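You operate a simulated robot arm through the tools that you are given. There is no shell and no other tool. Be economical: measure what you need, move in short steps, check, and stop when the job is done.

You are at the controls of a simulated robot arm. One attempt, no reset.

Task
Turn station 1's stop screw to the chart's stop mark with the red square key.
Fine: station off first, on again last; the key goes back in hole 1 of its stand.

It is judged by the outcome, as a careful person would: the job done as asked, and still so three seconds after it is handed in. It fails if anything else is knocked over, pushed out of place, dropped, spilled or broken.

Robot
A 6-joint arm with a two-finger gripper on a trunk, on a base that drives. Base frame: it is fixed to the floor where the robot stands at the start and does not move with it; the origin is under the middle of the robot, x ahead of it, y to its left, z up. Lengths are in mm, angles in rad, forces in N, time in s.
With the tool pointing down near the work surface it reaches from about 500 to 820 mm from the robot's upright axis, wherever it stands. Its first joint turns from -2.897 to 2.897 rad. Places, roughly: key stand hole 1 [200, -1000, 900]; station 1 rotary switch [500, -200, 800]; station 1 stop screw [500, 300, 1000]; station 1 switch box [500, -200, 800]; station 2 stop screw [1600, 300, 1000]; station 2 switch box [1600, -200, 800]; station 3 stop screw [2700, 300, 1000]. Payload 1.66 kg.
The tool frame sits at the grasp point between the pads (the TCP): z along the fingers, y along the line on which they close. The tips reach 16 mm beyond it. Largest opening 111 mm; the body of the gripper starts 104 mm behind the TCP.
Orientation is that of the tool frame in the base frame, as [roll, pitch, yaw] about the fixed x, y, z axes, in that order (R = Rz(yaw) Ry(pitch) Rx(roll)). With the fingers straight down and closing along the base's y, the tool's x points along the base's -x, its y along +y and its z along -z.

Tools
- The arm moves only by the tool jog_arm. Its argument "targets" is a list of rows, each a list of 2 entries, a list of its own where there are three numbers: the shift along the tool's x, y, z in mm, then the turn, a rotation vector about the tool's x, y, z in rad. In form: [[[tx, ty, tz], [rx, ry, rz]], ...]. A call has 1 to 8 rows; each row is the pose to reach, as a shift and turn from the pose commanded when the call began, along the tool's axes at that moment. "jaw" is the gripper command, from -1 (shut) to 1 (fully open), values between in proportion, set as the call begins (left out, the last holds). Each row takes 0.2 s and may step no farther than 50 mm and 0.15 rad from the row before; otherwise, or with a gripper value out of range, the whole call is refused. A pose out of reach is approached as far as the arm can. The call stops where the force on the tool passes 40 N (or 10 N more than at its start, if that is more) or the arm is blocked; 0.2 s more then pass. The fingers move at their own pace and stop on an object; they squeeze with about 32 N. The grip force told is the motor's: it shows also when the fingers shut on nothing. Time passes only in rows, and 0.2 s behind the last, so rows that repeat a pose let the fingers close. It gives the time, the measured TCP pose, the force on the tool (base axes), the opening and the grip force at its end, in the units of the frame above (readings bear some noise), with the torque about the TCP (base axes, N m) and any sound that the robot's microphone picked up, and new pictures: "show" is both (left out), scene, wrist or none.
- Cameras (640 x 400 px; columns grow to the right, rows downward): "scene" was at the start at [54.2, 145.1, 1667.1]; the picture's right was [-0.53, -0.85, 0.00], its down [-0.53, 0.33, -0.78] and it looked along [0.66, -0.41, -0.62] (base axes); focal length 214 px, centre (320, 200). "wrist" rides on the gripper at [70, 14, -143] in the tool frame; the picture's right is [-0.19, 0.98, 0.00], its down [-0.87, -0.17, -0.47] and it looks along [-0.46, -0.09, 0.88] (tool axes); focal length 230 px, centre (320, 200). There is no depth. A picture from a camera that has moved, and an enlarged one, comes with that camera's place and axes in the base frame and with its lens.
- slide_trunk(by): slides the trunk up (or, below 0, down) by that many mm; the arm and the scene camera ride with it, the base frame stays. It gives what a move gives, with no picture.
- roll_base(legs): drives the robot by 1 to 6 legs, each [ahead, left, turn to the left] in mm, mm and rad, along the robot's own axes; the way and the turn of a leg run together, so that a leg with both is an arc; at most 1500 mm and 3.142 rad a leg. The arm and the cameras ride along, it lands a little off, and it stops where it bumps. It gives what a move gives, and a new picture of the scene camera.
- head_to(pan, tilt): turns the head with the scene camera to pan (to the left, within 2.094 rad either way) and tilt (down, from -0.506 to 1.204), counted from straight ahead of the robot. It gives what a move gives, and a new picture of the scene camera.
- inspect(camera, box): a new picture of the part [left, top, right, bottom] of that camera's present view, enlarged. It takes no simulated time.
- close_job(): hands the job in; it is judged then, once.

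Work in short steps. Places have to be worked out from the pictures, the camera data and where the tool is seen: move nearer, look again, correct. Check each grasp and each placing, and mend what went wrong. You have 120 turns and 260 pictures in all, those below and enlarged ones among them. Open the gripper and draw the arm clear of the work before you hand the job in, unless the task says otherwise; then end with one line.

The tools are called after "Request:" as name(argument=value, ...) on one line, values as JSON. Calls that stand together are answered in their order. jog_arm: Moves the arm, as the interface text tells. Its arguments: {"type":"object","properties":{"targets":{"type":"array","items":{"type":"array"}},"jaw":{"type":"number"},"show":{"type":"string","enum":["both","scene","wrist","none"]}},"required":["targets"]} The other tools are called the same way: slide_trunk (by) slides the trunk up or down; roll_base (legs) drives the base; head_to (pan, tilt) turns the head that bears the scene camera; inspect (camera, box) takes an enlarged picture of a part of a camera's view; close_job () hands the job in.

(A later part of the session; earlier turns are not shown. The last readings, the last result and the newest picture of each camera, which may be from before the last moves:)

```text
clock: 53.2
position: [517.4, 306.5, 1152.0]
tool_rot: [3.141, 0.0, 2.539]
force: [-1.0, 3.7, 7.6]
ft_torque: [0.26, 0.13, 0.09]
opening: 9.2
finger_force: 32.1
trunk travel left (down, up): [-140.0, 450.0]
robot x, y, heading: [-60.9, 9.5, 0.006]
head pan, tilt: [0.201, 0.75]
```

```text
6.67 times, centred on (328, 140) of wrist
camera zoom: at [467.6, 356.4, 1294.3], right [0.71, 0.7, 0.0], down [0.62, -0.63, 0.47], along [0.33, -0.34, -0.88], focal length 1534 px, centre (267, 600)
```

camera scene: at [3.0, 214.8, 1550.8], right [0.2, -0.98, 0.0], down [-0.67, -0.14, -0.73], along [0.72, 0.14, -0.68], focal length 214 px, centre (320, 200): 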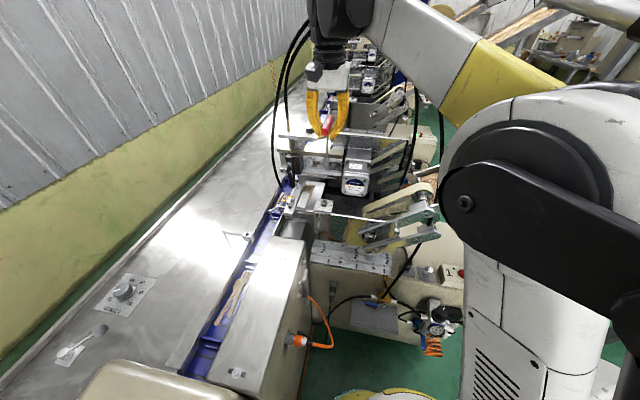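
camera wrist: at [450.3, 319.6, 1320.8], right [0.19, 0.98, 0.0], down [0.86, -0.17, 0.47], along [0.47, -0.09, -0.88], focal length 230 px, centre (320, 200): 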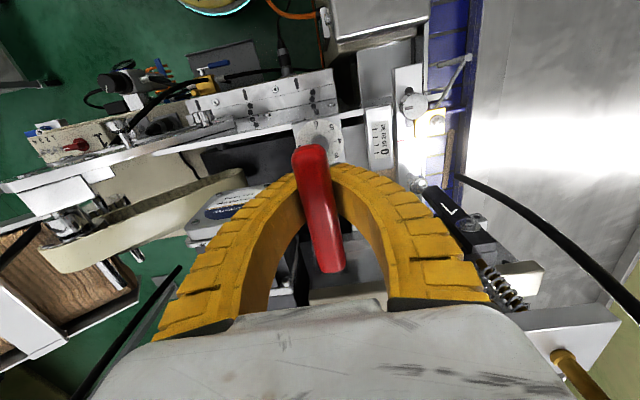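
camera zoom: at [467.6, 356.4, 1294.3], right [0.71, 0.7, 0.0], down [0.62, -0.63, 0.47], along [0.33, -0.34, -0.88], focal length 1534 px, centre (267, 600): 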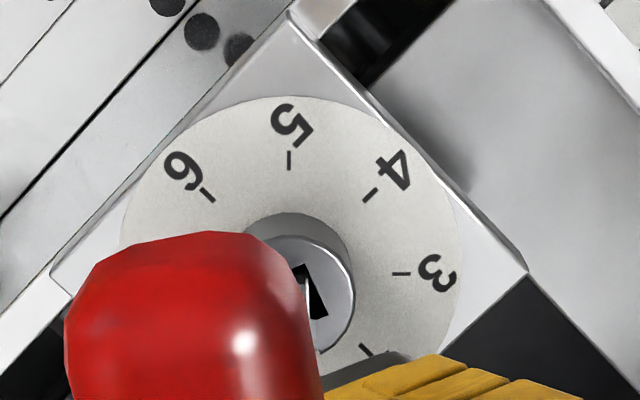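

The socket has turned ~0.37 rad (0.23 rad play). Continue to 0.95 rad and read again.

Request:
jog_arm(targets=[[[0, 0, 0], [0, 0, 0.12]], [[0, 0, 0], [0, 0, 0.24]], [[0, 0, 0], [0, 0, 0.35]], [[0, 0, 0], [0, 0, 0.35]]], show="none")

Request:
inspect(camera="scene", box=[319, 198, 331, 206])

Request:
inspect(camera="wrist", box=[280, 110, 376, 170])

```text
clock: 54.2
position: [518.8, 304.7, 1151.4]
tool_rot: [3.14, 0.004, 2.189]
force: [4.8, -0.4, -1.7]
ft_torque: [-0.1, -0.4, 0.02]
opening: 6.7
finger_force: 31.9
trunk travel left (down, up): [-140.0, 450.0]
robot x, y, heading: [-61.2, 6.1, -0.006]
head pan, tilt: [0.201, 0.75]
```

```text
16.00 times, centred on (325, 202) of scene
camera zoom: at [3.9, 214.9, 1550.6], right [0.2, -0.98, 0.0], down [-0.67, -0.14, -0.73], along [0.72, 0.14, -0.68], focal length 3432 px, centre (240, 168)
```

zoom: 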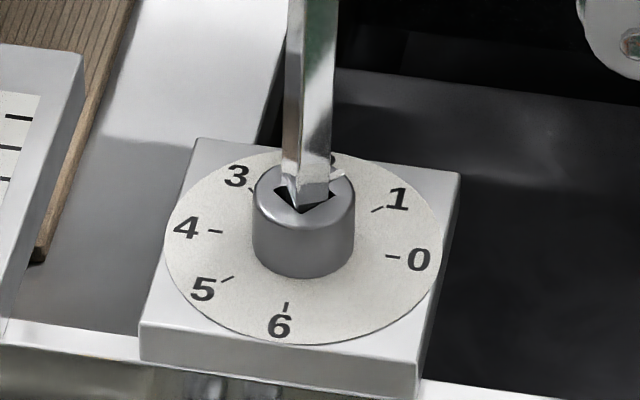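

```text
6.67 times, centred on (328, 140) of wrist
camera zoom: at [489.1, 369.0, 1294.4], right [0.91, 0.41, 0.0], down [0.36, -0.8, 0.47], along [0.2, -0.43, -0.88], focal length 1534 px, centre (267, 600)
```

zoom: 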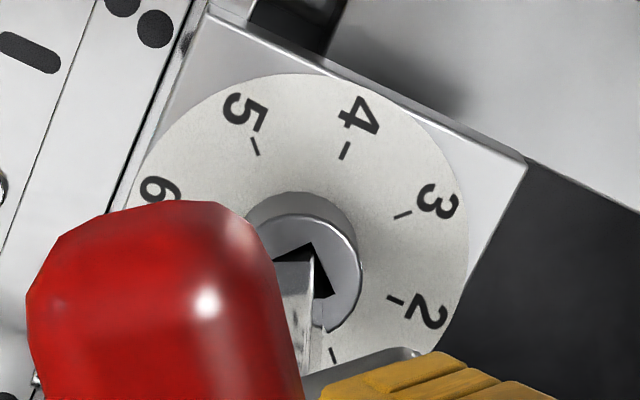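

The index is now near mark 1, perhaps 3–4° short. Turn 0.06 more and look.

Request:
jog_arm(targets=[[[0, 0, 0], [0, 0, 0.06]], [[0, 0, 0], [0, 0, 0.06]]], show="none")

Request:
inspect(camera="scene", box=[319, 198, 331, 206])

Request:
inspect(camera="wrist", box=[302, 135, 350, 165])

```text
clock: 54.8
position: [518.6, 305.3, 1151.6]
tool_rot: [3.142, 0.004, 2.129]
force: [4.4, -1.2, -0.8]
ft_torque: [-0.18, -0.38, 0.02]
opening: 6.4
finger_force: 32.0
trunk travel left (down, up): [-140.0, 450.0]
robot x, y, heading: [-57.5, 6.0, -0.003]
head pan, tilt: [0.201, 0.75]
```

```text
16.00 times, centred on (325, 202) of scene
camera zoom: at [4.0, 214.9, 1550.7], right [0.2, -0.98, 0.0], down [-0.67, -0.14, -0.73], along [0.72, 0.14, -0.68], focal length 3432 px, centre (240, 168)
```

zoom: 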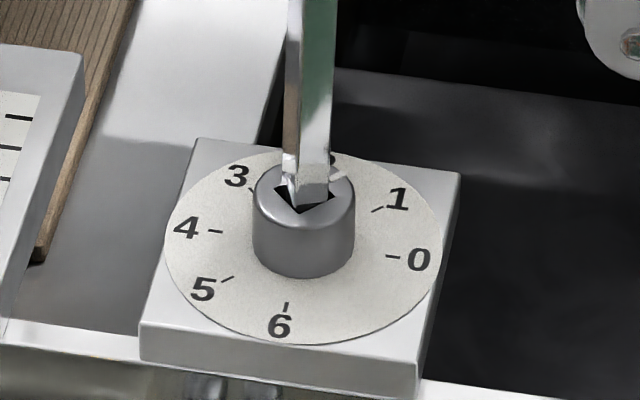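

```text
13.33 times, centred on (326, 150) of wrist
camera zoom: at [492.8, 370.8, 1294.5], right [0.93, 0.36, 0.0], down [0.32, -0.82, 0.47], along [0.17, -0.44, -0.88], focal length 3068 px, centre (240, 867)
```

zoom: 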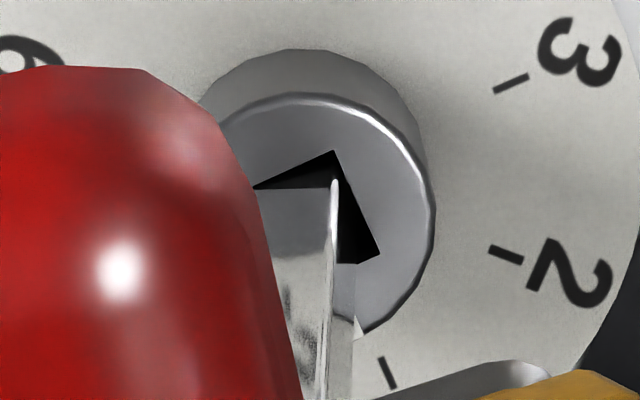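

Socket edges now measure ≈43–44° from mark 2's direction. Add 0.03 rad and then check the socket edges again.

Request:
jog_arm(targets=[[[0, 0, 0], [0, 0, 0.03]], [[0, 0, 0], [0, 0, 0.03]]], show="none")

Request:
jog_arm(targets=[[[0, 0, 0], [0, 0, -0.1]], [[0, 0, 0], [0, 0, -0.2]], [[0, 0, 0], [0, 0, -0.2]]], show="none")

Request:
inspect(camera="scene", box=[319, 198, 331, 206])

```text
clock: 55.4
position: [519.6, 305.6, 1152.2]
tool_rot: [-3.141, 0.0, 2.098]
force: [2.5, 0.2, -0.4]
ft_torque: [-0.11, -0.31, 0.05]
opening: 6.2
finger_force: 31.9
trunk travel left (down, up): [-140.0, 450.0]
robot x, y, heading: [-60.6, 8.0, 0.002]
head pan, tilt: [0.201, 0.75]
```

```text
clock: 56.2
position: [519.0, 305.7, 1151.3]
tool_rot: [3.14, 0.004, 2.304]
force: [3.4, -2.2, -0.2]
ft_torque: [-0.14, -0.4, -0.01]
opening: 6.0
finger_force: 32.4
trunk travel left (down, up): [-140.0, 450.0]
robot x, y, heading: [-58.7, 7.0, -0.005]
head pan, tilt: [0.201, 0.75]
```

```text
16.00 times, centred on (325, 202) of scene
camera zoom: at [3.6, 214.6, 1550.7], right [0.2, -0.98, 0.0], down [-0.67, -0.14, -0.73], along [0.72, 0.15, -0.68], focal length 3432 px, centre (240, 168)
```

zoom: 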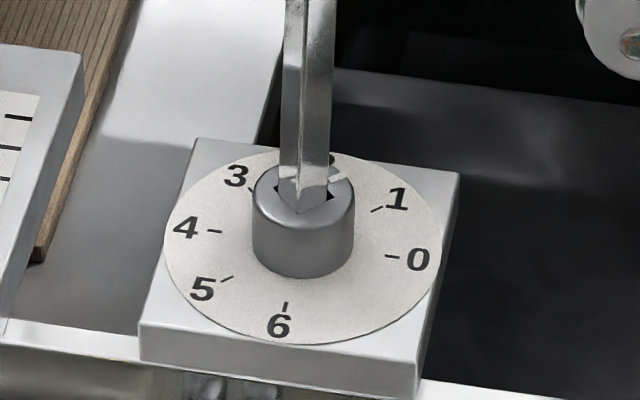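

Backed the key 0.2 rad within its play; now lift straight out 18 mm and read the index.

Request:
jog_arm(targets=[[[0, 0, -4], [0, 0, 0]], [[0, 0, -8], [0, 0, 0]], [[0, 0, -13], [0, 0, 0]], [[0, 0, -20], [0, 0, 0]], [[0, 0, -50], [0, 0, 0]], [[0, 0, -80], [0, 0, 0]]], show="wrist")

Request:
inspect(camera="scene", box=[319, 198, 331, 206])

```text
clock: 57.6
position: [520.9, 307.7, 1231.7]
tool_rot: [3.141, 0.004, 2.3]
force: [-0.2, 0.2, -0.6]
ft_torque: [0.01, 0.01, 0.0]
opening: 5.9
finger_force: 32.5
trunk travel left (down, up): [-140.0, 450.0]
robot x, y, heading: [-61.7, 7.6, 0.003]
head pan, tilt: [0.201, 0.75]
camera wrist: at [483.8, 366.7, 1374.2], right [0.86, 0.51, 0.0], down [0.45, -0.76, 0.47], along [0.24, -0.41, -0.88], focal length 230 px, centre (320, 200)
```

wrist: 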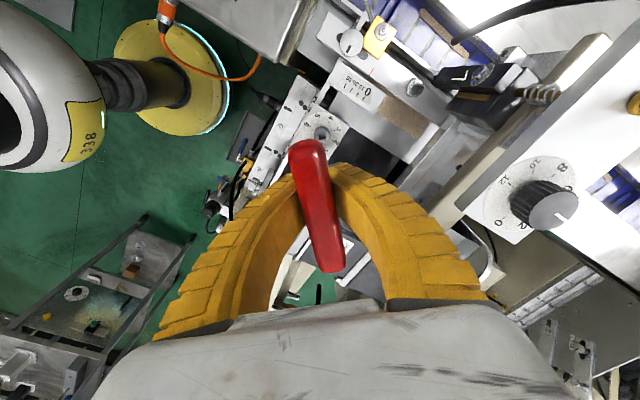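

```text
16.00 times, centred on (325, 202) of scene
camera zoom: at [3.1, 214.8, 1550.7], right [0.2, -0.98, 0.0], down [-0.67, -0.14, -0.73], along [0.72, 0.15, -0.68], focal length 3432 px, centre (240, 168)
```

zoom: 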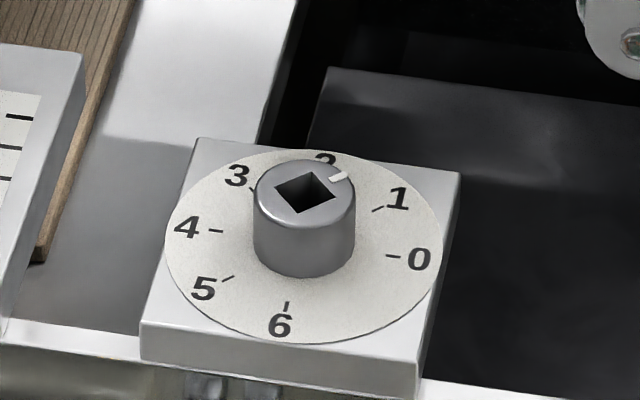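

Clear view: the index points near mark 1. Confirm with a wrist zoom.

Request:
inspect(camera="wrist", box=[298, 115, 346, 145])

```text
13.33 times, centred on (322, 130) of wrist
camera zoom: at [483.8, 366.7, 1374.2], right [0.86, 0.51, 0.0], down [0.45, -0.76, 0.47], along [0.24, -0.41, -0.88], focal length 3068 px, centre (293, 1133)
```

zoom: 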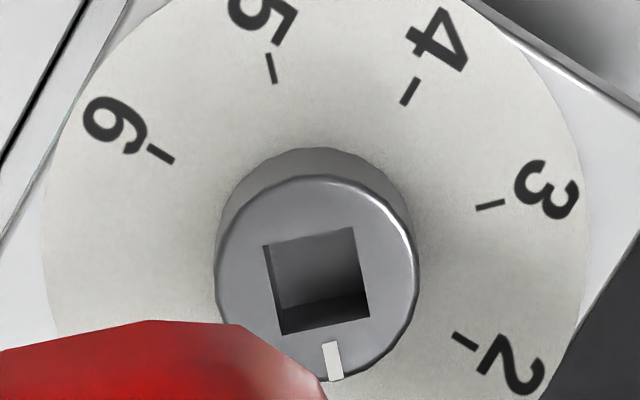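

Within about 1–2° of mark 1: good. Now raise to 1300 and turn the tool back to its old heading.

Request:
jog_arm(targets=[[[0, 0, -12], [0, 0, -0.14]], [[0, 0, -24], [0, 0, -0.28]], [[0, 0, -36], [0, 0, -0.42]], [[0, 0, -48], [0, 0, -0.56]], [[0, 0, -60], [0, 0, -0.7]], [[0, 0, -70], [0, 0, -0.84]]], show="none")

Request:
jog_arm(targets=[[[25, -38, 0], [0, 0, 0]], [[50, -76, 0], [0, 0, 0]], [[75, -113, 0], [0, 0, 0]], [[85, -158, 0], [0, 0, 0]], [[95, -203, 0], [0, 0, 0]], [[105, -248, 0], [0, 0, 0]], [[115, -293, 0], [0, 0, 0]], [[125, -338, 0], [0, 0, 0]]], show="none")

Request:
jog_arm(targets=[[[10, -45, 0], [0, 0, 0]], [[30, -85, 0], [0, 0, 0]], [[55, -125, 0], [0, 0, 0]], [[80, -165, 0], [0, 0, 0]], [[110, -200, 0], [0, 0, 0]], [[143, -235, 0], [0, 0, 0]], [[176, -270, 0], [0, 0, 0]], [[209, -305, 0], [0, 0, 0]]], show="both")

```text
clock: 59.0
position: [517.5, 306.3, 1302.9]
tool_rot: [-3.139, 0.002, -3.139]
force: [-0.3, -0.4, -0.9]
ft_torque: [-0.02, 0.02, 0.0]
opening: 6.0
finger_force: 32.5
trunk travel left (down, up): [-140.0, 450.0]
robot x, y, heading: [-61.3, 7.7, -0.003]
head pan, tilt: [0.201, 0.75]
```

```text
clock: 60.8
position: [393.1, -36.7, 1300.1]
tool_rot: [-3.139, 0.001, -3.142]
force: [1.1, -0.6, -0.7]
ft_torque: [0.02, 0.0, -0.01]
opening: 6.1
finger_force: 32.3
trunk travel left (down, up): [-140.0, 450.0]
robot x, y, heading: [-54.4, 4.6, -0.001]
head pan, tilt: [0.201, 0.75]
```

```text
clock: 62.6
position: [186.7, -337.1, 1303.3]
tool_rot: [-3.138, 0.002, 3.141]
force: [-0.2, -0.2, -0.7]
ft_torque: [0.04, -0.02, -0.01]
opening: 5.9
finger_force: 32.3
trunk travel left (down, up): [-140.0, 450.0]
robot x, y, heading: [-62.3, 7.7, -0.0]
head pan, tilt: [0.201, 0.75]
camera scene: at [2.9, 214.1, 1550.8], right [0.2, -0.98, 0.0], down [-0.67, -0.13, -0.73], along [0.72, 0.15, -0.68], focal length 214 px, centre (320, 200)
camera wrist: at [116.0, -325.1, 1445.9], right [0.19, 0.98, 0.0], down [0.86, -0.17, 0.47], along [0.47, -0.09, -0.88], focal length 230 px, centre (320, 200)
```

scene: 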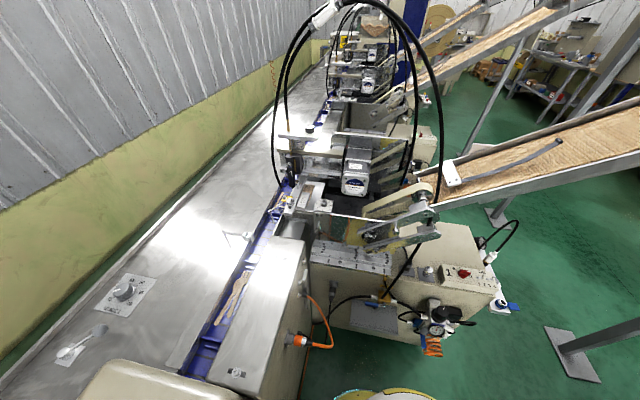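
wrist: 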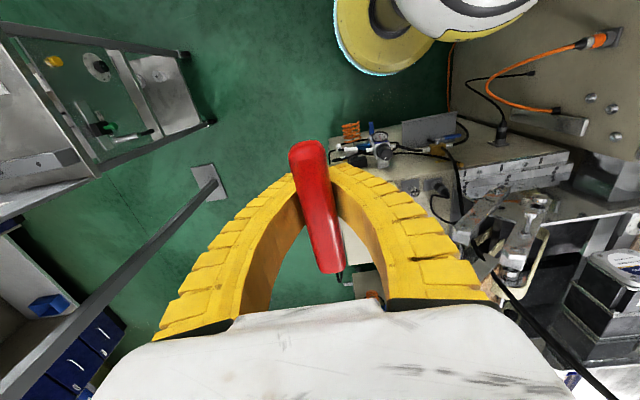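

Key secure. For placing it, I want the scene camera to see hole 1, so I drive right 455 mm and then turn 90° right to face the stand.

Request:
roll_base(legs=[[-20, -455, 0], [0, 0, -1.57]])

```text
clock: 69.0
position: [-407.6, -703.9, 1303.2]
tool_rot: [-3.141, 0.002, 1.63]
force: [-0.5, 0.0, 0.3]
ft_torque: [0.0, 0.01, 0.04]
opening: 6.1
finger_force: 31.9
trunk travel left (down, up): [-140.0, 450.0]
robot x, y, heading: [-78.7, -435.4, -1.512]
head pan, tilt: [0.201, 0.75]
camera scene: at [132.6, -486.5, 1550.7], right [-0.97, -0.25, 0.0], down [-0.17, 0.66, -0.73], along [0.19, -0.71, -0.68], focal length 214 px, centre (320, 200)
```

scene: 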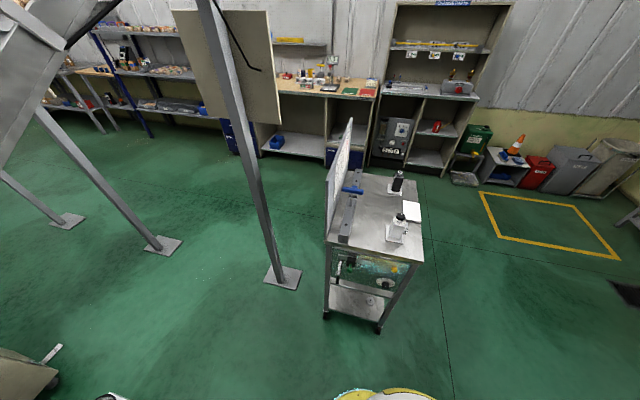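

The chart board stands upright just +x of the rail, so I keep the original tool heading (yaw π). Sweep round toward the stand while turning the tool.

Request:
jog_arm(targets=[[[-34.5, 25, 0], [0, 0, -0.14]], [[-68.3, 54, 0], [0, 0, -0.28]], [[-99.3, 87.3, 0], [0, 0, -0.42]], [[-126.5, 123.7, 0], [0, 0, -0.56]], [[-151.8, 162.3, 0], [0, 0, -0.7]], [[-171.3, 204.2, 0], [0, 0, -0.84]], [[-185.9, 248.4, 0], [0, 0, -0.98]], [[-197.6, 293.8, 0], [0, 0, -1.12]]], show="none")

Request:
jog_arm(targets=[[[0, 0, 0], [0, 0, -0.14]], [[0, 0, 0], [0, 0, -0.28]], [[0, 0, 0], [0, 0, -0.39]]], show="both")

```text
clock: 70.8
position: [-103.5, -886.1, 1301.3]
tool_rot: [-3.136, -0.003, 2.749]
force: [-0.4, 0.1, -2.3]
ft_torque: [0.01, 0.03, -0.01]
opening: 5.9
finger_force: 32.3
trunk travel left (down, up): [-140.0, 450.0]
robot x, y, heading: [-80.9, -439.4, -1.516]
head pan, tilt: [0.201, 0.75]
```

```text
clock: 71.6
position: [-103.3, -884.6, 1301.3]
tool_rot: [-3.139, -0.003, 3.139]
force: [0.2, -0.2, -0.2]
ft_torque: [-0.01, 0.01, 0.03]
opening: 6.0
finger_force: 31.7
trunk travel left (down, up): [-140.0, 450.0]
robot x, y, heading: [-78.1, -437.6, -1.515]
head pan, tilt: [0.201, 0.75]
camera scene: at [132.6, -486.6, 1550.7], right [-0.97, -0.25, 0.0], down [-0.17, 0.66, -0.73], along [0.19, -0.71, -0.68], focal length 214 px, centre (320, 200)
camera wrist: at [-173.1, -872.0, 1445.5], right [0.19, 0.98, 0.0], down [0.87, -0.17, 0.47], along [0.46, -0.09, -0.88], focal length 230 px, centre (320, 200)
```

scene: 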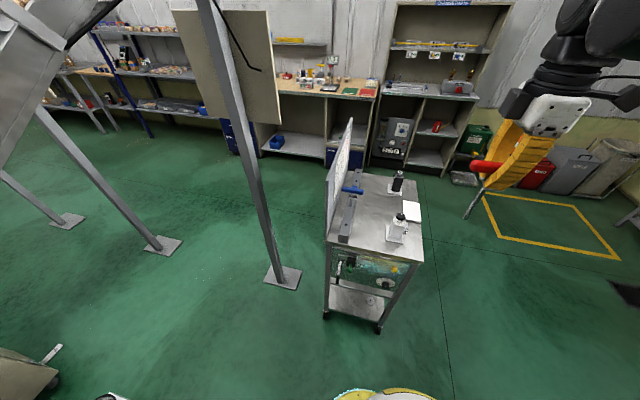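
wrist: 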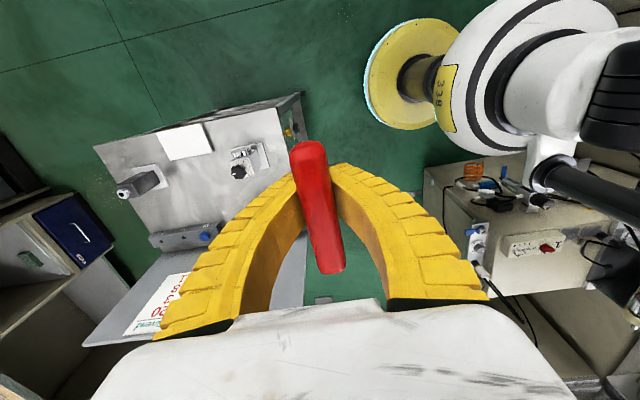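

Zoom the held key and the rail in the scene view.

Request:
inspect(camera="scene", box=[450, 130, 546, 230])

Request:
inspect(camera="scene", box=[316, 170, 396, 250])

```text
4.00 times, centred on (498, 180) of scene
camera zoom: at [132.6, -486.6, 1550.7], right [-0.97, -0.25, 0.0], down [-0.17, 0.66, -0.73], along [0.19, -0.71, -0.68], focal length 858 px, centre (-392, 280)
```

zoom: 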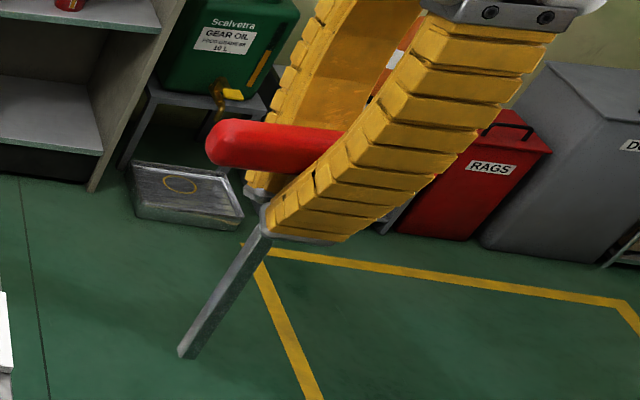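

```text
5.00 times, centred on (356, 210) of scene
camera zoom: at [132.6, -486.6, 1550.7], right [-0.97, -0.25, 0.0], down [-0.17, 0.66, -0.73], along [0.19, -0.71, -0.68], focal length 1072 px, centre (140, 150)
```

zoom: 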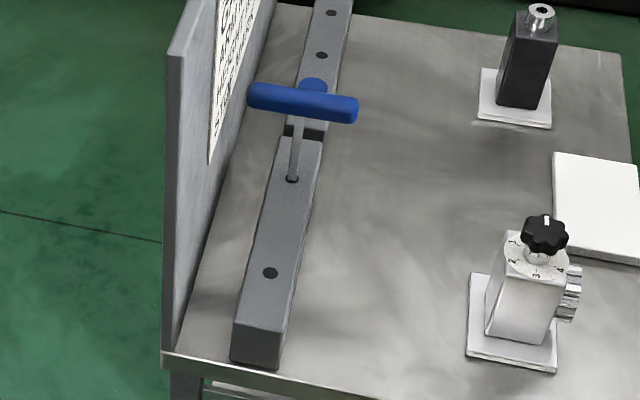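

Hole 1 is clear. Move above it (168, -1050) at z≈1120 in two calls.

Request:
jog_arm(targets=[[[-34, -20.5, 10], [0, 0, 0]], [[-68, -41, 20], [0, 0, 0]], [[-102, -62, 30], [0, 0, 0]], [[-136, -83, 40], [0, 0, 0]], [[-170, -104, 50], [0, 0, 0]], [[-204, -125, 60], [0, 0, 0]], [[-238, -145, 70], [0, 0, 0]], [[-270, -166, 80], [0, 0, 0]]], show="none")

Request:
jog_arm(targets=[[[0, 0, 40], [0, 0, 0]], [[0, 0, 80], [0, 0, 0]], [[0, 0, 80], [0, 0, 0]]], show="both")

Request:
inspect(camera="scene", box=[316, 170, 380, 234])

Request:
inspect(camera="wrist", box=[280, 95, 376, 155])

```text
clock: 73.4
position: [166.7, -1053.5, 1225.1]
tool_rot: [-3.14, -0.001, 3.139]
force: [0.6, -0.1, -1.0]
ft_torque: [0.03, 0.02, 0.01]
opening: 6.1
finger_force: 31.9
trunk travel left (down, up): [-140.0, 450.0]
robot x, y, heading: [-77.1, -439.5, -1.514]
head pan, tilt: [0.201, 0.75]
```

```text
clock: 74.2
position: [166.5, -1053.8, 1144.9]
tool_rot: [-3.14, -0.001, 3.138]
force: [-0.7, -0.1, -1.6]
ft_torque: [0.03, 0.01, 0.01]
opening: 6.0
finger_force: 32.2
trunk travel left (down, up): [-140.0, 450.0]
robot x, y, heading: [-81.2, -438.4, -1.509]
head pan, tilt: [0.201, 0.75]
camera scene: at [132.6, -486.5, 1550.7], right [-0.97, -0.25, 0.0], down [-0.17, 0.66, -0.73], along [0.19, -0.71, -0.68], focal length 214 px, centre (320, 200)
camera wrist: at [97.3, -1041.1, 1287.6], right [0.19, 0.98, 0.0], down [0.87, -0.17, 0.47], along [0.46, -0.09, -0.88], focal length 230 px, centre (320, 200)
```

scene: 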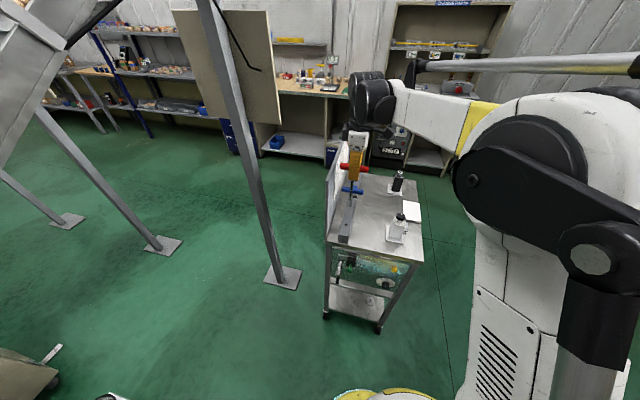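
wrist: 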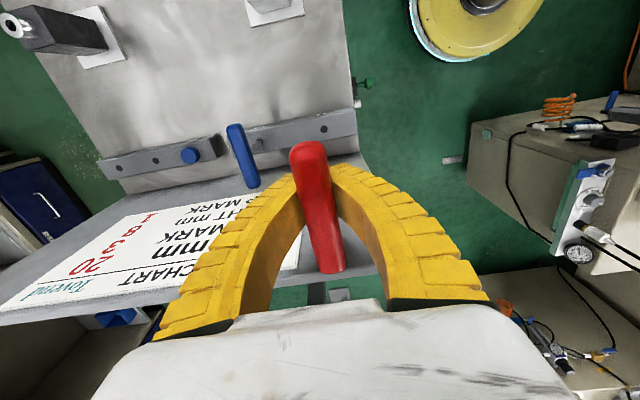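

```text
6.25 times, centred on (348, 202) of scene
camera zoom: at [132.6, -486.5, 1550.7], right [-0.97, -0.25, 0.0], down [-0.17, 0.66, -0.73], along [0.19, -0.71, -0.68], focal length 1340 px, centre (145, 188)
```

zoom: 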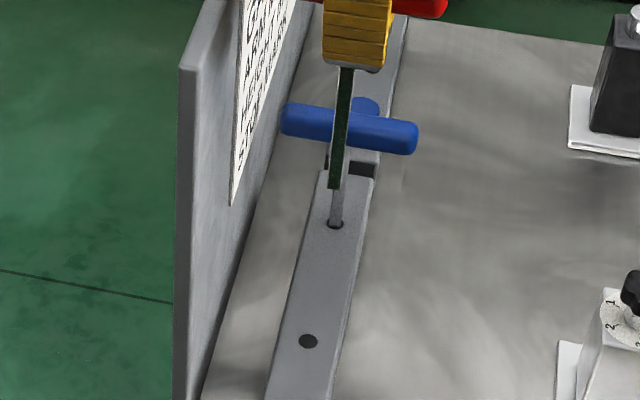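

```text
6.67 times, centred on (328, 125) of wrist
camera zoom: at [97.3, -1041.1, 1287.6], right [0.19, 0.98, 0.0], down [0.87, -0.17, 0.47], along [0.46, -0.09, -0.88], focal length 1534 px, centre (267, 700)
```

zoom: 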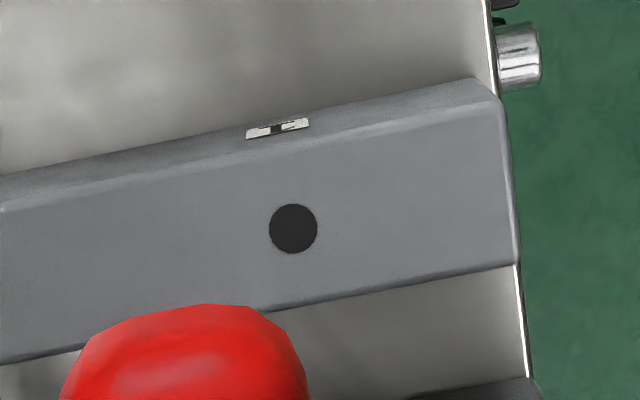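

Both views agree on +3 mm in x; y needs +2…+6. Shift (+3, +4) and lower 110 mm so the tip is ~20 mm above the rail.

Request:
jog_arm(targets=[[[-3, 4, 40], [0, 0, 0]], [[-3, 4, 80], [0, 0, 0]], [[-3, 4, 105], [0, 0, 0]], [[-3, 4, 108], [0, 0, 0]], [[-3, 4, 108], [0, 0, 0]]], show="none")

Request:
inspect(camera="scene", box=[338, 212, 362, 232])

Request:
inspect(camera="wrist", box=[280, 105, 376, 165])

```text
clock: 75.4
position: [169.1, -1048.4, 1034.6]
tool_rot: [-3.14, -0.002, 3.137]
force: [-0.1, 0.2, -1.0]
ft_torque: [-0.02, -0.04, -0.01]
opening: 6.0
finger_force: 31.8
trunk travel left (down, up): [-140.0, 450.0]
robot x, y, heading: [-81.5, -434.6, -1.513]
head pan, tilt: [0.201, 0.75]
```

```text
16.00 times, centred on (350, 222) of scene
camera zoom: at [132.7, -486.6, 1550.7], right [-0.97, -0.25, 0.0], down [-0.17, 0.66, -0.73], along [0.19, -0.71, -0.68], focal length 3432 px, centre (-160, -152)
```

zoom: 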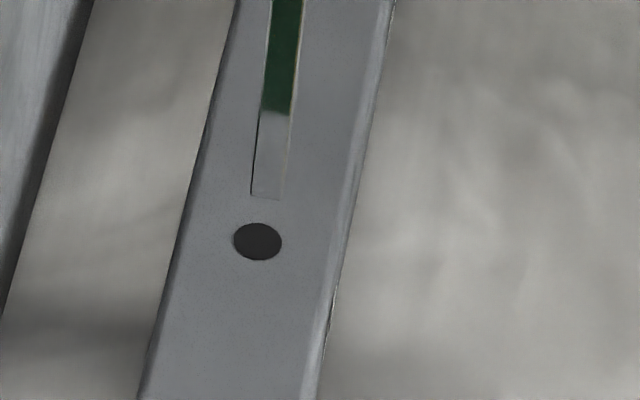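

```text
6.67 times, centred on (328, 135) of wrist
camera zoom: at [99.5, -1035.2, 1178.2], right [0.19, 0.98, 0.0], down [0.87, -0.17, 0.47], along [0.46, -0.09, -0.88], focal length 1534 px, centre (267, 633)
```

zoom: 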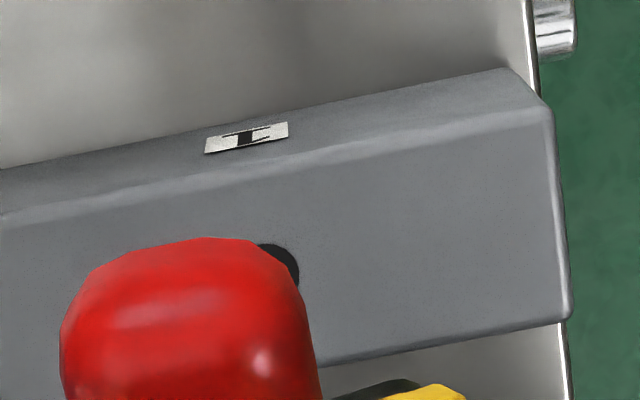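

Nearly aligned: +1 mm in x. Lower 14 mm and check again.

Request:
jog_arm(targets=[[[-1, 0, 7], [0, 0, 0]], [[-1, 0, 13], [0, 0, 0]], [[-1, 0, 13], [0, 0, 0]]], show="none")

Request:
inspect(camera="scene", box=[338, 212, 362, 232])

```text
clock: 76.2
position: [171.9, -1047.7, 1022.3]
tool_rot: [-3.14, -0.001, 3.139]
force: [0.9, -0.3, -0.4]
ft_torque: [0.01, 0.03, 0.01]
opening: 6.1
finger_force: 32.2
trunk travel left (down, up): [-140.0, 450.0]
robot x, y, heading: [-76.7, -437.0, -1.511]
head pan, tilt: [0.201, 0.75]
```

```text
16.00 times, centred on (350, 222) of scene
camera zoom: at [132.7, -486.6, 1550.7], right [-0.97, -0.25, 0.0], down [-0.17, 0.66, -0.73], along [0.19, -0.71, -0.68], focal length 3432 px, centre (-160, -152)
```

zoom: 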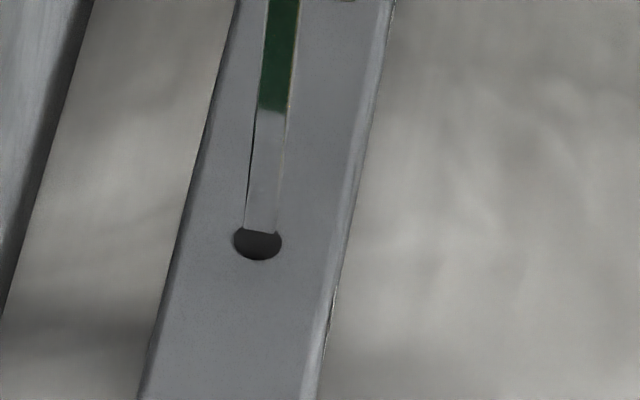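

Column aligned. Lower 6 mm more.

Request:
jog_arm(targets=[[[0, 0, 3], [0, 0, 0]], [[0, 0, 6], [0, 0, 0]], [[0, 0, 6], [0, 0, 0]]], show="none")

Request:
inspect(camera="scene", box=[338, 212, 362, 232])

```text
clock: 77.0
position: [169.6, -1047.6, 1015.1]
tool_rot: [-3.139, -0.002, 3.139]
force: [0.7, -0.5, -0.3]
ft_torque: [0.01, -0.03, 0.02]
opening: 6.2
finger_force: 32.0
trunk travel left (down, up): [-140.0, 450.0]
robot x, y, heading: [-81.4, -435.3, -1.511]
head pan, tilt: [0.201, 0.75]
```

```text
16.00 times, centred on (350, 222) of scene
camera zoom: at [132.7, -486.6, 1550.7], right [-0.97, -0.25, 0.0], down [-0.17, 0.66, -0.73], along [0.19, -0.71, -0.68], focal length 3432 px, centre (-160, -152)
```

zoom: 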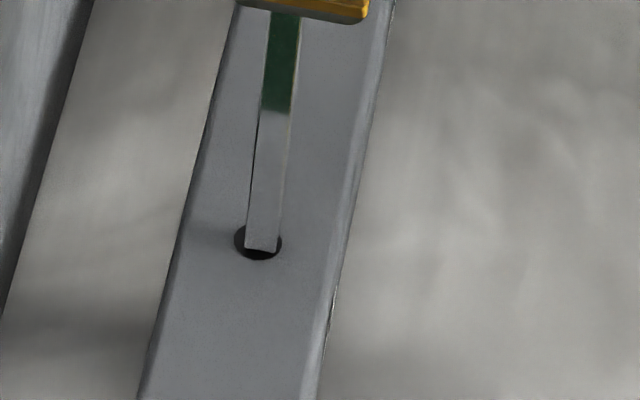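

Tip is at the mouth; nudge +0.8 mm x, -0.4 y and lower 5 mm.

Request:
jog_arm(targets=[[[-0.8, -0.4, 0], [0, 0, 0]], [[-0.8, -0.4, 2.5], [0, 0, 0]], [[-0.8, -0.4, 5], [0, 0, 0]], [[-0.8, -0.4, 5], [0, 0, 0]]], show="none")

Request:
inspect(camera="scene", box=[338, 212, 362, 232])

```text
clock: 78.0
position: [170.1, -1048.8, 1008.7]
tool_rot: [-3.139, -0.001, 3.138]
force: [0.6, 1.1, -0.4]
ft_torque: [0.0, 0.0, -0.02]
opening: 6.1
finger_force: 32.7
trunk travel left (down, up): [-140.0, 450.0]
robot x, y, heading: [-78.4, -438.0, -1.511]
head pan, tilt: [0.201, 0.75]
```

```text
16.00 times, centred on (350, 222) of scene
camera zoom: at [132.7, -486.6, 1550.7], right [-0.97, -0.25, 0.0], down [-0.17, 0.66, -0.73], along [0.19, -0.71, -0.68], focal length 3432 px, centre (-160, -152)
```

zoom: 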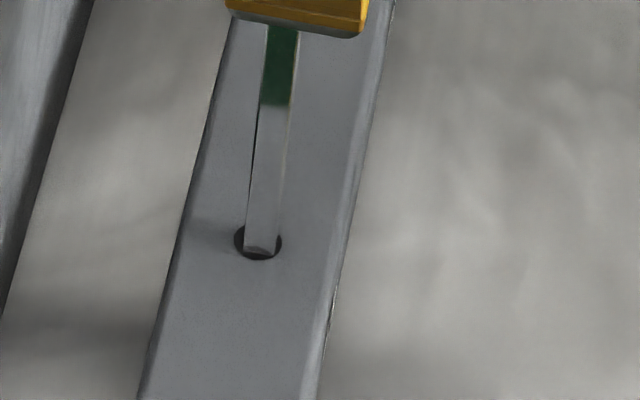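

The tip is inside the hole with no force. Lower on toward the original seat (z≈979).

Request:
jog_arm(targets=[[[0, 0, 5], [0, 0, 0]], [[0, 0, 10], [0, 0, 0]], [[0, 0, 15], [0, 0, 0]], [[0, 0, 20], [0, 0, 0]]], show="none")

Request:
inspect(camera="scene", box=[328, 182, 372, 232])

```text
clock: 79.0
position: [170.0, -1049.5, 989.9]
tool_rot: [-3.139, -0.002, 3.138]
force: [-0.2, -0.2, -1.2]
ft_torque: [0.03, -0.02, -0.02]
opening: 5.7
finger_force: 31.8
trunk travel left (down, up): [-140.0, 450.0]
robot x, y, heading: [-76.5, -438.5, -1.509]
head pan, tilt: [0.201, 0.75]
```

```text
8.00 times, centred on (350, 207) of scene
camera zoom: at [132.7, -486.6, 1550.7], right [-0.97, -0.25, 0.0], down [-0.17, 0.66, -0.73], along [0.19, -0.71, -0.68], focal length 1716 px, centre (80, 144)
```

zoom: 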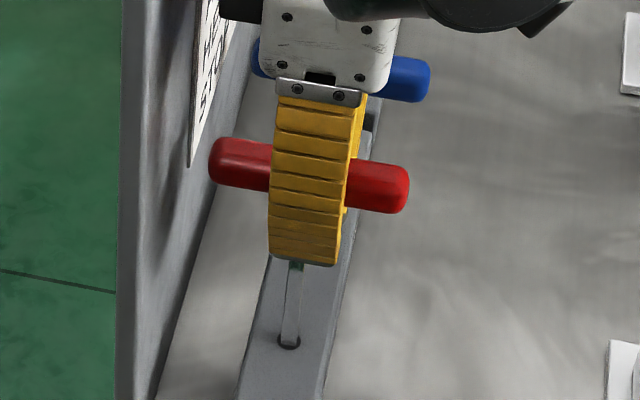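

Descending well. Continue down until it rests.

Request:
jog_arm(targets=[[[0, 0, 3], [0, 0, 0]], [[0, 0, 6], [0, 0, 0]], [[0, 0, 9], [0, 0, 0]], [[0, 0, 11], [0, 0, 0]]], show="none")

```text
clock: 80.0
position: [171.2, -1049.6, 981.3]
tool_rot: [-3.139, -0.003, 3.14]
force: [-0.2, 0.0, -1.3]
ft_torque: [-0.02, 0.0, -0.02]
opening: 6.1
finger_force: 32.2
trunk travel left (down, up): [-140.0, 450.0]
robot x, y, heading: [-78.6, -436.2, -1.513]
head pan, tilt: [0.201, 0.75]
```

Request:
jog_arm(targets=[[[0, 0, 1.5], [0, 0, 0]], [[0, 0, 3], [0, 0, 0]], [[0, 0, 4.5], [0, 0, 0]], [[0, 0, 6], [0, 0, 0]]], show="none")

Request:
inspect(camera="scene", box=[328, 182, 372, 232])

```text
clock: 81.0
position: [170.9, -1049.0, 973.5]
tool_rot: [-3.14, -0.001, 3.138]
force: [1.1, -0.3, -1.3]
ft_torque: [-0.03, -0.01, 0.02]
opening: 6.1
finger_force: 31.9
trunk travel left (down, up): [-140.0, 450.0]
robot x, y, heading: [-78.9, -438.9, -1.512]
head pan, tilt: [0.201, 0.75]
```

```text
8.00 times, centred on (350, 207) of scene
camera zoom: at [132.7, -486.6, 1550.7], right [-0.97, -0.25, 0.0], down [-0.17, 0.66, -0.73], along [0.19, -0.71, -0.68], focal length 1716 px, centre (80, 144)
```

zoom: 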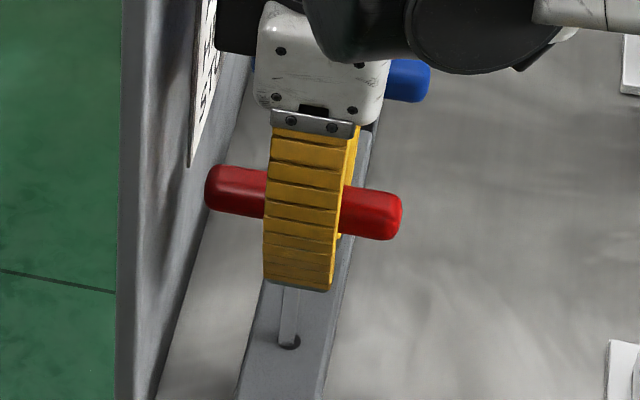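

Not yet resting. Continue downward in small steps until a contact force shows.

Request:
jog_arm(targets=[[[0, 0, 1.5], [0, 0, 0]], [[0, 0, 3], [0, 0, 0]], [[0, 0, 4.5], [0, 0, 0]], [[0, 0, 6], [0, 0, 0]], [[0, 0, 7.5], [0, 0, 0]]], show="none")

```text
clock: 82.2
position: [169.8, -1049.6, 967.5]
tool_rot: [-3.14, -0.002, 3.138]
force: [0.7, 0.4, -1.0]
ft_torque: [0.01, -0.03, 0.0]
opening: 5.7
finger_force: 31.8
trunk travel left (down, up): [-140.0, 450.0]
robot x, y, heading: [-78.6, -437.5, -1.508]
head pan, tilt: [0.201, 0.75]
```

Still free (the key likely rode up in the grip at the screw). Continue.

Request:
jog_arm(targets=[[[0, 0, 2], [0, 0, 0]], [[0, 0, 4], [0, 0, 0]], [[0, 0, 6], [0, 0, 0]], [[0, 0, 8], [0, 0, 0]], [[0, 0, 10], [0, 0, 0]]], show="none")

Request:
inspect(camera="scene", box=[328, 182, 372, 232])

```text
clock: 83.4
position: [169.8, -1048.6, 956.2]
tool_rot: [-3.139, -0.001, 3.137]
force: [-2.4, 0.6, 14.5]
ft_torque: [-0.04, 0.14, -0.07]
opening: 12.6
finger_force: 32.5
trunk travel left (down, up): [-140.0, 450.0]
robot x, y, heading: [-79.0, -435.9, -1.515]
head pan, tilt: [0.201, 0.75]
```

```text
8.00 times, centred on (350, 207) of scene
camera zoom: at [131.9, -485.3, 1550.9], right [-0.97, -0.25, 0.0], down [-0.17, 0.66, -0.73], along [0.19, -0.71, -0.68], focal length 1716 px, centre (80, 144)
```

zoom: 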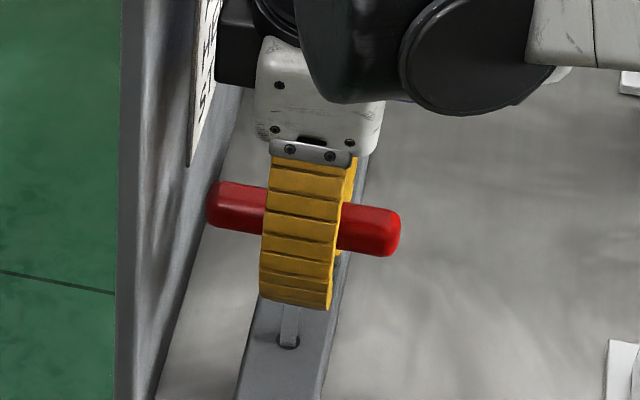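

Resting now (14 N). Open the fingers and check.

Request:
jog_arm(targets=[[[0, 0, -1], [0, 0, 0]], [[0, 0, -1], [0, 0, 0]], [[0, 0, -1], [0, 0, 0]]], jaw=0, show="none")

Request:
jog_arm(targets=[[[0, 0, -30], [0, 0, 0]], [[0, 0, -70], [0, 0, 0]], [[0, 0, -115], [0, 0, 0]], [[0, 0, -160], [0, 0, 0]], [[0, 0, -205], [0, 0, 0]], [[0, 0, -250], [0, 0, 0]]], show="wrist")

Request:
inspect(camera="scene", box=[328, 172, 380, 232])

```text
clock: 84.2
position: [171.0, -1050.3, 956.7]
tool_rot: [-3.139, -0.002, 3.137]
force: [-0.4, 0.2, 0.3]
ft_torque: [0.01, 0.02, 0.07]
opening: 57.7
finger_force: 1.5
trunk travel left (down, up): [-140.0, 450.0]
robot x, y, heading: [-79.5, -438.5, -1.515]
head pan, tilt: [0.201, 0.75]
```

```text
clock: 85.6
position: [169.5, -1047.4, 1207.6]
tool_rot: [-3.14, -0.002, 3.138]
force: [-0.2, 0.0, -0.1]
ft_torque: [-0.04, 0.0, 0.01]
opening: 57.5
finger_force: 0.8
trunk travel left (down, up): [-140.0, 450.0]
robot x, y, heading: [-78.5, -436.9, -1.513]
head pan, tilt: [0.201, 0.75]
camera wrist: at [100.0, -1034.5, 1351.6], right [0.19, 0.98, 0.0], down [0.87, -0.17, 0.47], along [0.46, -0.09, -0.88], focal length 230 px, centre (320, 200)
```

wrist: 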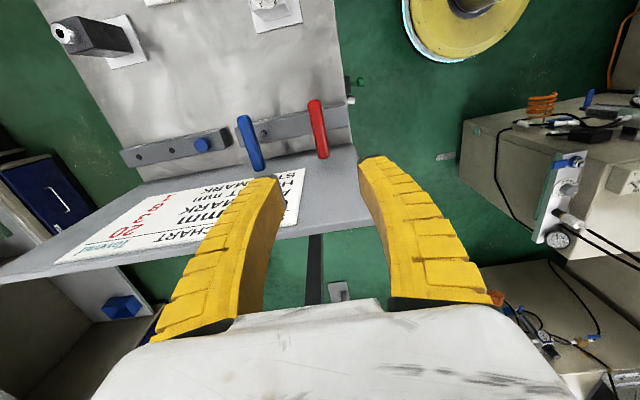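

```text
6.67 times, centred on (354, 202) of scene
camera zoom: at [132.5, -486.1, 1550.8], right [-0.97, -0.25, 0.0], down [-0.17, 0.66, -0.73], along [0.19, -0.71, -0.68], focal length 1430 px, centre (93, 187)
```

zoom: 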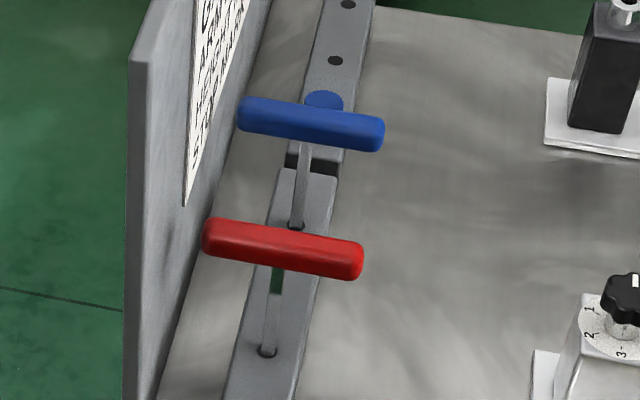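

The red key sits in hole 1, at the same height as the blue. Now retract the arm and turn the tool for the switch, before turning the robot back.

Request:
jog_arm(targets=[[[0, 0, -40], [0, 0, 0]], [[10, 25, -80], [0, 0, 0.14]], [[25, 62, -95], [0, 0, 0.28]], [[40, 99, -95], [0, 0, 0.42]], [[55, 136, -95], [0, 0, 0.56]], [[65, 160, -95], [0, 0, 0.7]], [[75, 185, -95], [0, 0, 0.84]], [[75, 185, -95], [0, 0, 0.98]]], show="none")

Request:
jog_arm(targets=[[[0, 0, 0], [0, 0, 0.14]], [[0, 0, 0], [0, 0, 0.28]], [[0, 0, 0], [0, 0, 0.42]], [[0, 0, 0], [0, 0, 0.56]], [[0, 0, 0], [0, 0, 0.7]], [[0, 0, 0], [0, 0, 0.84]], [[0, 0, 0], [0, 0, 0.98]], [[0, 0, 0], [0, 0, 1.12]]], show="none")

Request:
jog_arm(targets=[[[0, 0, 0], [0, 0, 0.14]], [[0, 0, 0], [0, 0, 0.28]], [[0, 0, 0], [0, 0, 0.42]], [[0, 0, 0], [0, 0, 0.56]], [[0, 0, 0], [0, 0, 0.7]], [[0, 0, 0], [0, 0, 0.84]], [[0, 0, 0], [0, 0, 0.98]]], show="wrist")

```text
clock: 87.4
position: [98.7, -864.1, 1301.0]
tool_rot: [-3.138, 0.001, 2.156]
force: [0.6, -0.2, 0.1]
ft_torque: [-0.02, -0.02, 0.02]
opening: 57.6
finger_force: 0.5
trunk travel left (down, up): [-140.0, 450.0]
robot x, y, heading: [-75.1, -440.0, -1.519]
head pan, tilt: [0.201, 0.75]
```

```text
clock: 89.2
position: [96.1, -862.2, 1302.1]
tool_rot: [3.141, 0.003, 1.036]
force: [-0.5, -0.7, -0.1]
ft_torque: [-0.01, -0.01, 0.0]
opening: 57.5
finger_force: 1.2
trunk travel left (down, up): [-140.0, 450.0]
robot x, y, heading: [-79.3, -436.0, -1.514]
head pan, tilt: [0.201, 0.75]
```

```text
clock: 90.8
position: [95.8, -862.7, 1303.6]
tool_rot: [3.141, 0.002, 0.055]
force: [0.0, -0.9, 0.4]
ft_torque: [0.03, -0.01, -0.01]
opening: 57.6
finger_force: 1.1
trunk travel left (down, up): [-140.0, 450.0]
robot x, y, heading: [-72.3, -440.9, -1.51]
head pan, tilt: [0.201, 0.75]
camera wrist: at [166.7, -873.6, 1445.2], right [-0.14, -0.99, 0.0], down [-0.87, 0.12, 0.47], along [-0.47, 0.06, -0.88], focal length 230 px, centre (320, 200)
```

wrist: 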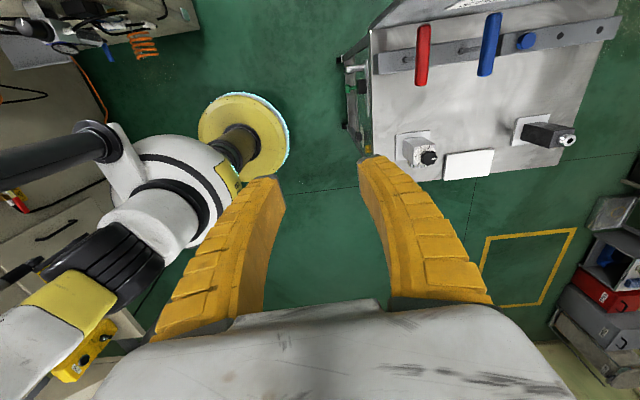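

Key stands in hole 1. Turn the robot 1.51 rad left in place.

Request:
roll_base(legs=[[0, 0, 1.513]])

```text
clock: 94.9
position: [357.7, -292.6, 1301.8]
tool_rot: [3.139, 0.0, 1.559]
force: [-0.2, 0.8, 0.7]
ft_torque: [0.0, 0.01, 0.02]
opening: 57.1
finger_force: 1.4
trunk travel left (down, up): [-140.0, 450.0]
robot x, y, heading: [-80.6, -436.6, -0.011]
head pan, tilt: [0.201, 0.75]
camera scene: at [-13.3, -231.3, 1550.7], right [0.19, -0.98, 0.0], down [-0.67, -0.13, -0.73], along [0.72, 0.14, -0.68], focal length 214 px, centre (320, 200)
```

scene: 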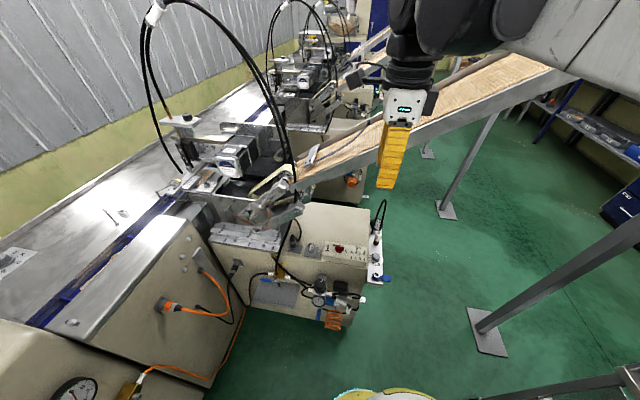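

Well placed. Move over the switch (480, -217) and down to z≈930, fingers narrowed.

Request:
jog_arm(targets=[[[20, 30, 20], [0, 0, 0]], [[40, 60, 40], [0, 0, 0]], [[60, 90, 60], [0, 0, 0]], [[77, 121, 90], [0, 0, -0.012]], [[77, 121, 135], [0, 0, -0.012]], [[77, 121, 180], [0, 0, -0.012]], [[77, 121, 225], [0, 0, -0.012]], [[77, 121, 270], [0, 0, -0.012]]], jaw=-0.3, show="none")

Request:
jog_arm(targets=[[[0, 0, 45], [0, 0, 0]], [[0, 0, 90], [0, 0, 0]], [[0, 0, 120], [0, 0, 0]], [[0, 0, 120], [0, 0, 0]]], show="wrist")

Request:
inspect(camera="wrist", box=[240, 110, 400, 210])

```text
clock: 96.7
position: [478.5, -217.1, 1032.8]
tool_rot: [3.139, 0.002, 1.571]
force: [-0.4, -0.6, -0.3]
ft_torque: [-0.03, -0.01, 0.03]
opening: 41.5
finger_force: 1.8
trunk travel left (down, up): [-140.0, 450.0]
robot x, y, heading: [-79.9, -434.0, -0.012]
head pan, tilt: [0.201, 0.75]
```

```text
clock: 97.7
position: [478.5, -218.6, 914.1]
tool_rot: [3.139, 0.003, 1.57]
force: [-0.3, 0.5, 0.1]
ft_torque: [0.01, 0.01, -0.04]
opening: 41.4
finger_force: 1.5
trunk travel left (down, up): [-140.0, 450.0]
robot x, y, heading: [-75.8, -441.6, -0.015]
head pan, tilt: [0.201, 0.75]
camera wrist: at [491.6, -149.2, 1056.5], right [0.98, -0.19, 0.0], down [-0.17, -0.86, 0.47], along [-0.09, -0.47, -0.88], focal length 230 px, centre (320, 200)
```

wrist: 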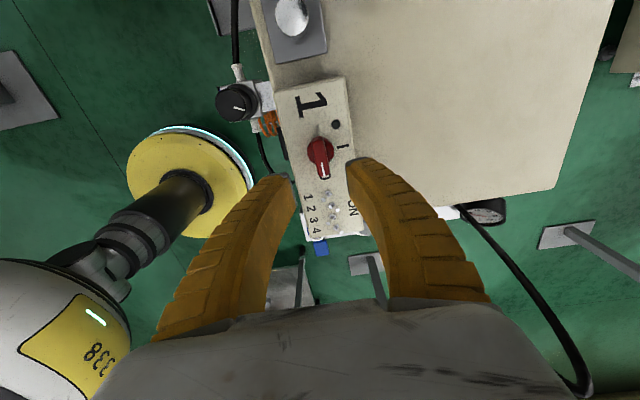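

```text
4.00 times, centred on (320, 160) of wrist
camera zoom: at [491.6, -149.2, 1056.5], right [0.98, -0.19, 0.0], down [-0.17, -0.86, 0.47], along [-0.09, -0.47, -0.88], focal length 920 px, centre (320, 360)
```

zoom: 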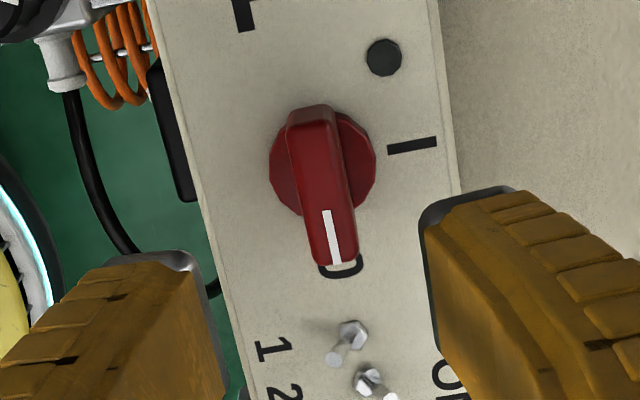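

Knob at 0, I mark toward +x. Offset about (+2.7, +1.2) tool. Descend to z≈838 and grip.

Request:
jog_arm(targets=[[[2.7, 1.2, 40], [0, 0, 0]], [[2.7, 1.2, 65], [0, 0, 0]], [[2.7, 1.2, 76], [0, 0, 0]], [[2.7, 1.2, 76], [0, 0, 0]]], show="none")

Request:
inspect(camera="wrist", box=[240, 110, 400, 230])

```text
clock: 98.7
position: [480.8, -214.4, 838.5]
tool_rot: [3.141, 0.0, 1.57]
force: [0.7, -1.0, 0.1]
ft_torque: [-0.02, 0.01, 0.02]
opening: 41.5
finger_force: 1.0
trunk travel left (down, up): [-140.0, 450.0]
robot x, y, heading: [-79.9, -439.7, -0.012]
head pan, tilt: [0.201, 0.75]
```

```text
3.33 times, centred on (320, 170) of wrist
camera zoom: at [493.9, -144.8, 980.1], right [0.98, -0.19, 0.0], down [-0.17, -0.86, 0.47], along [-0.09, -0.47, -0.88], focal length 767 px, centre (320, 300)
```

zoom: 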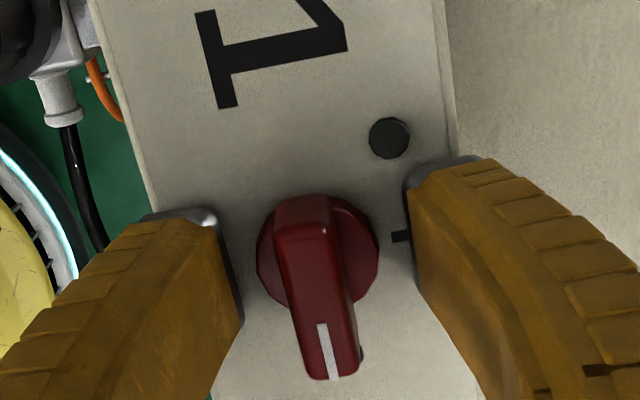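

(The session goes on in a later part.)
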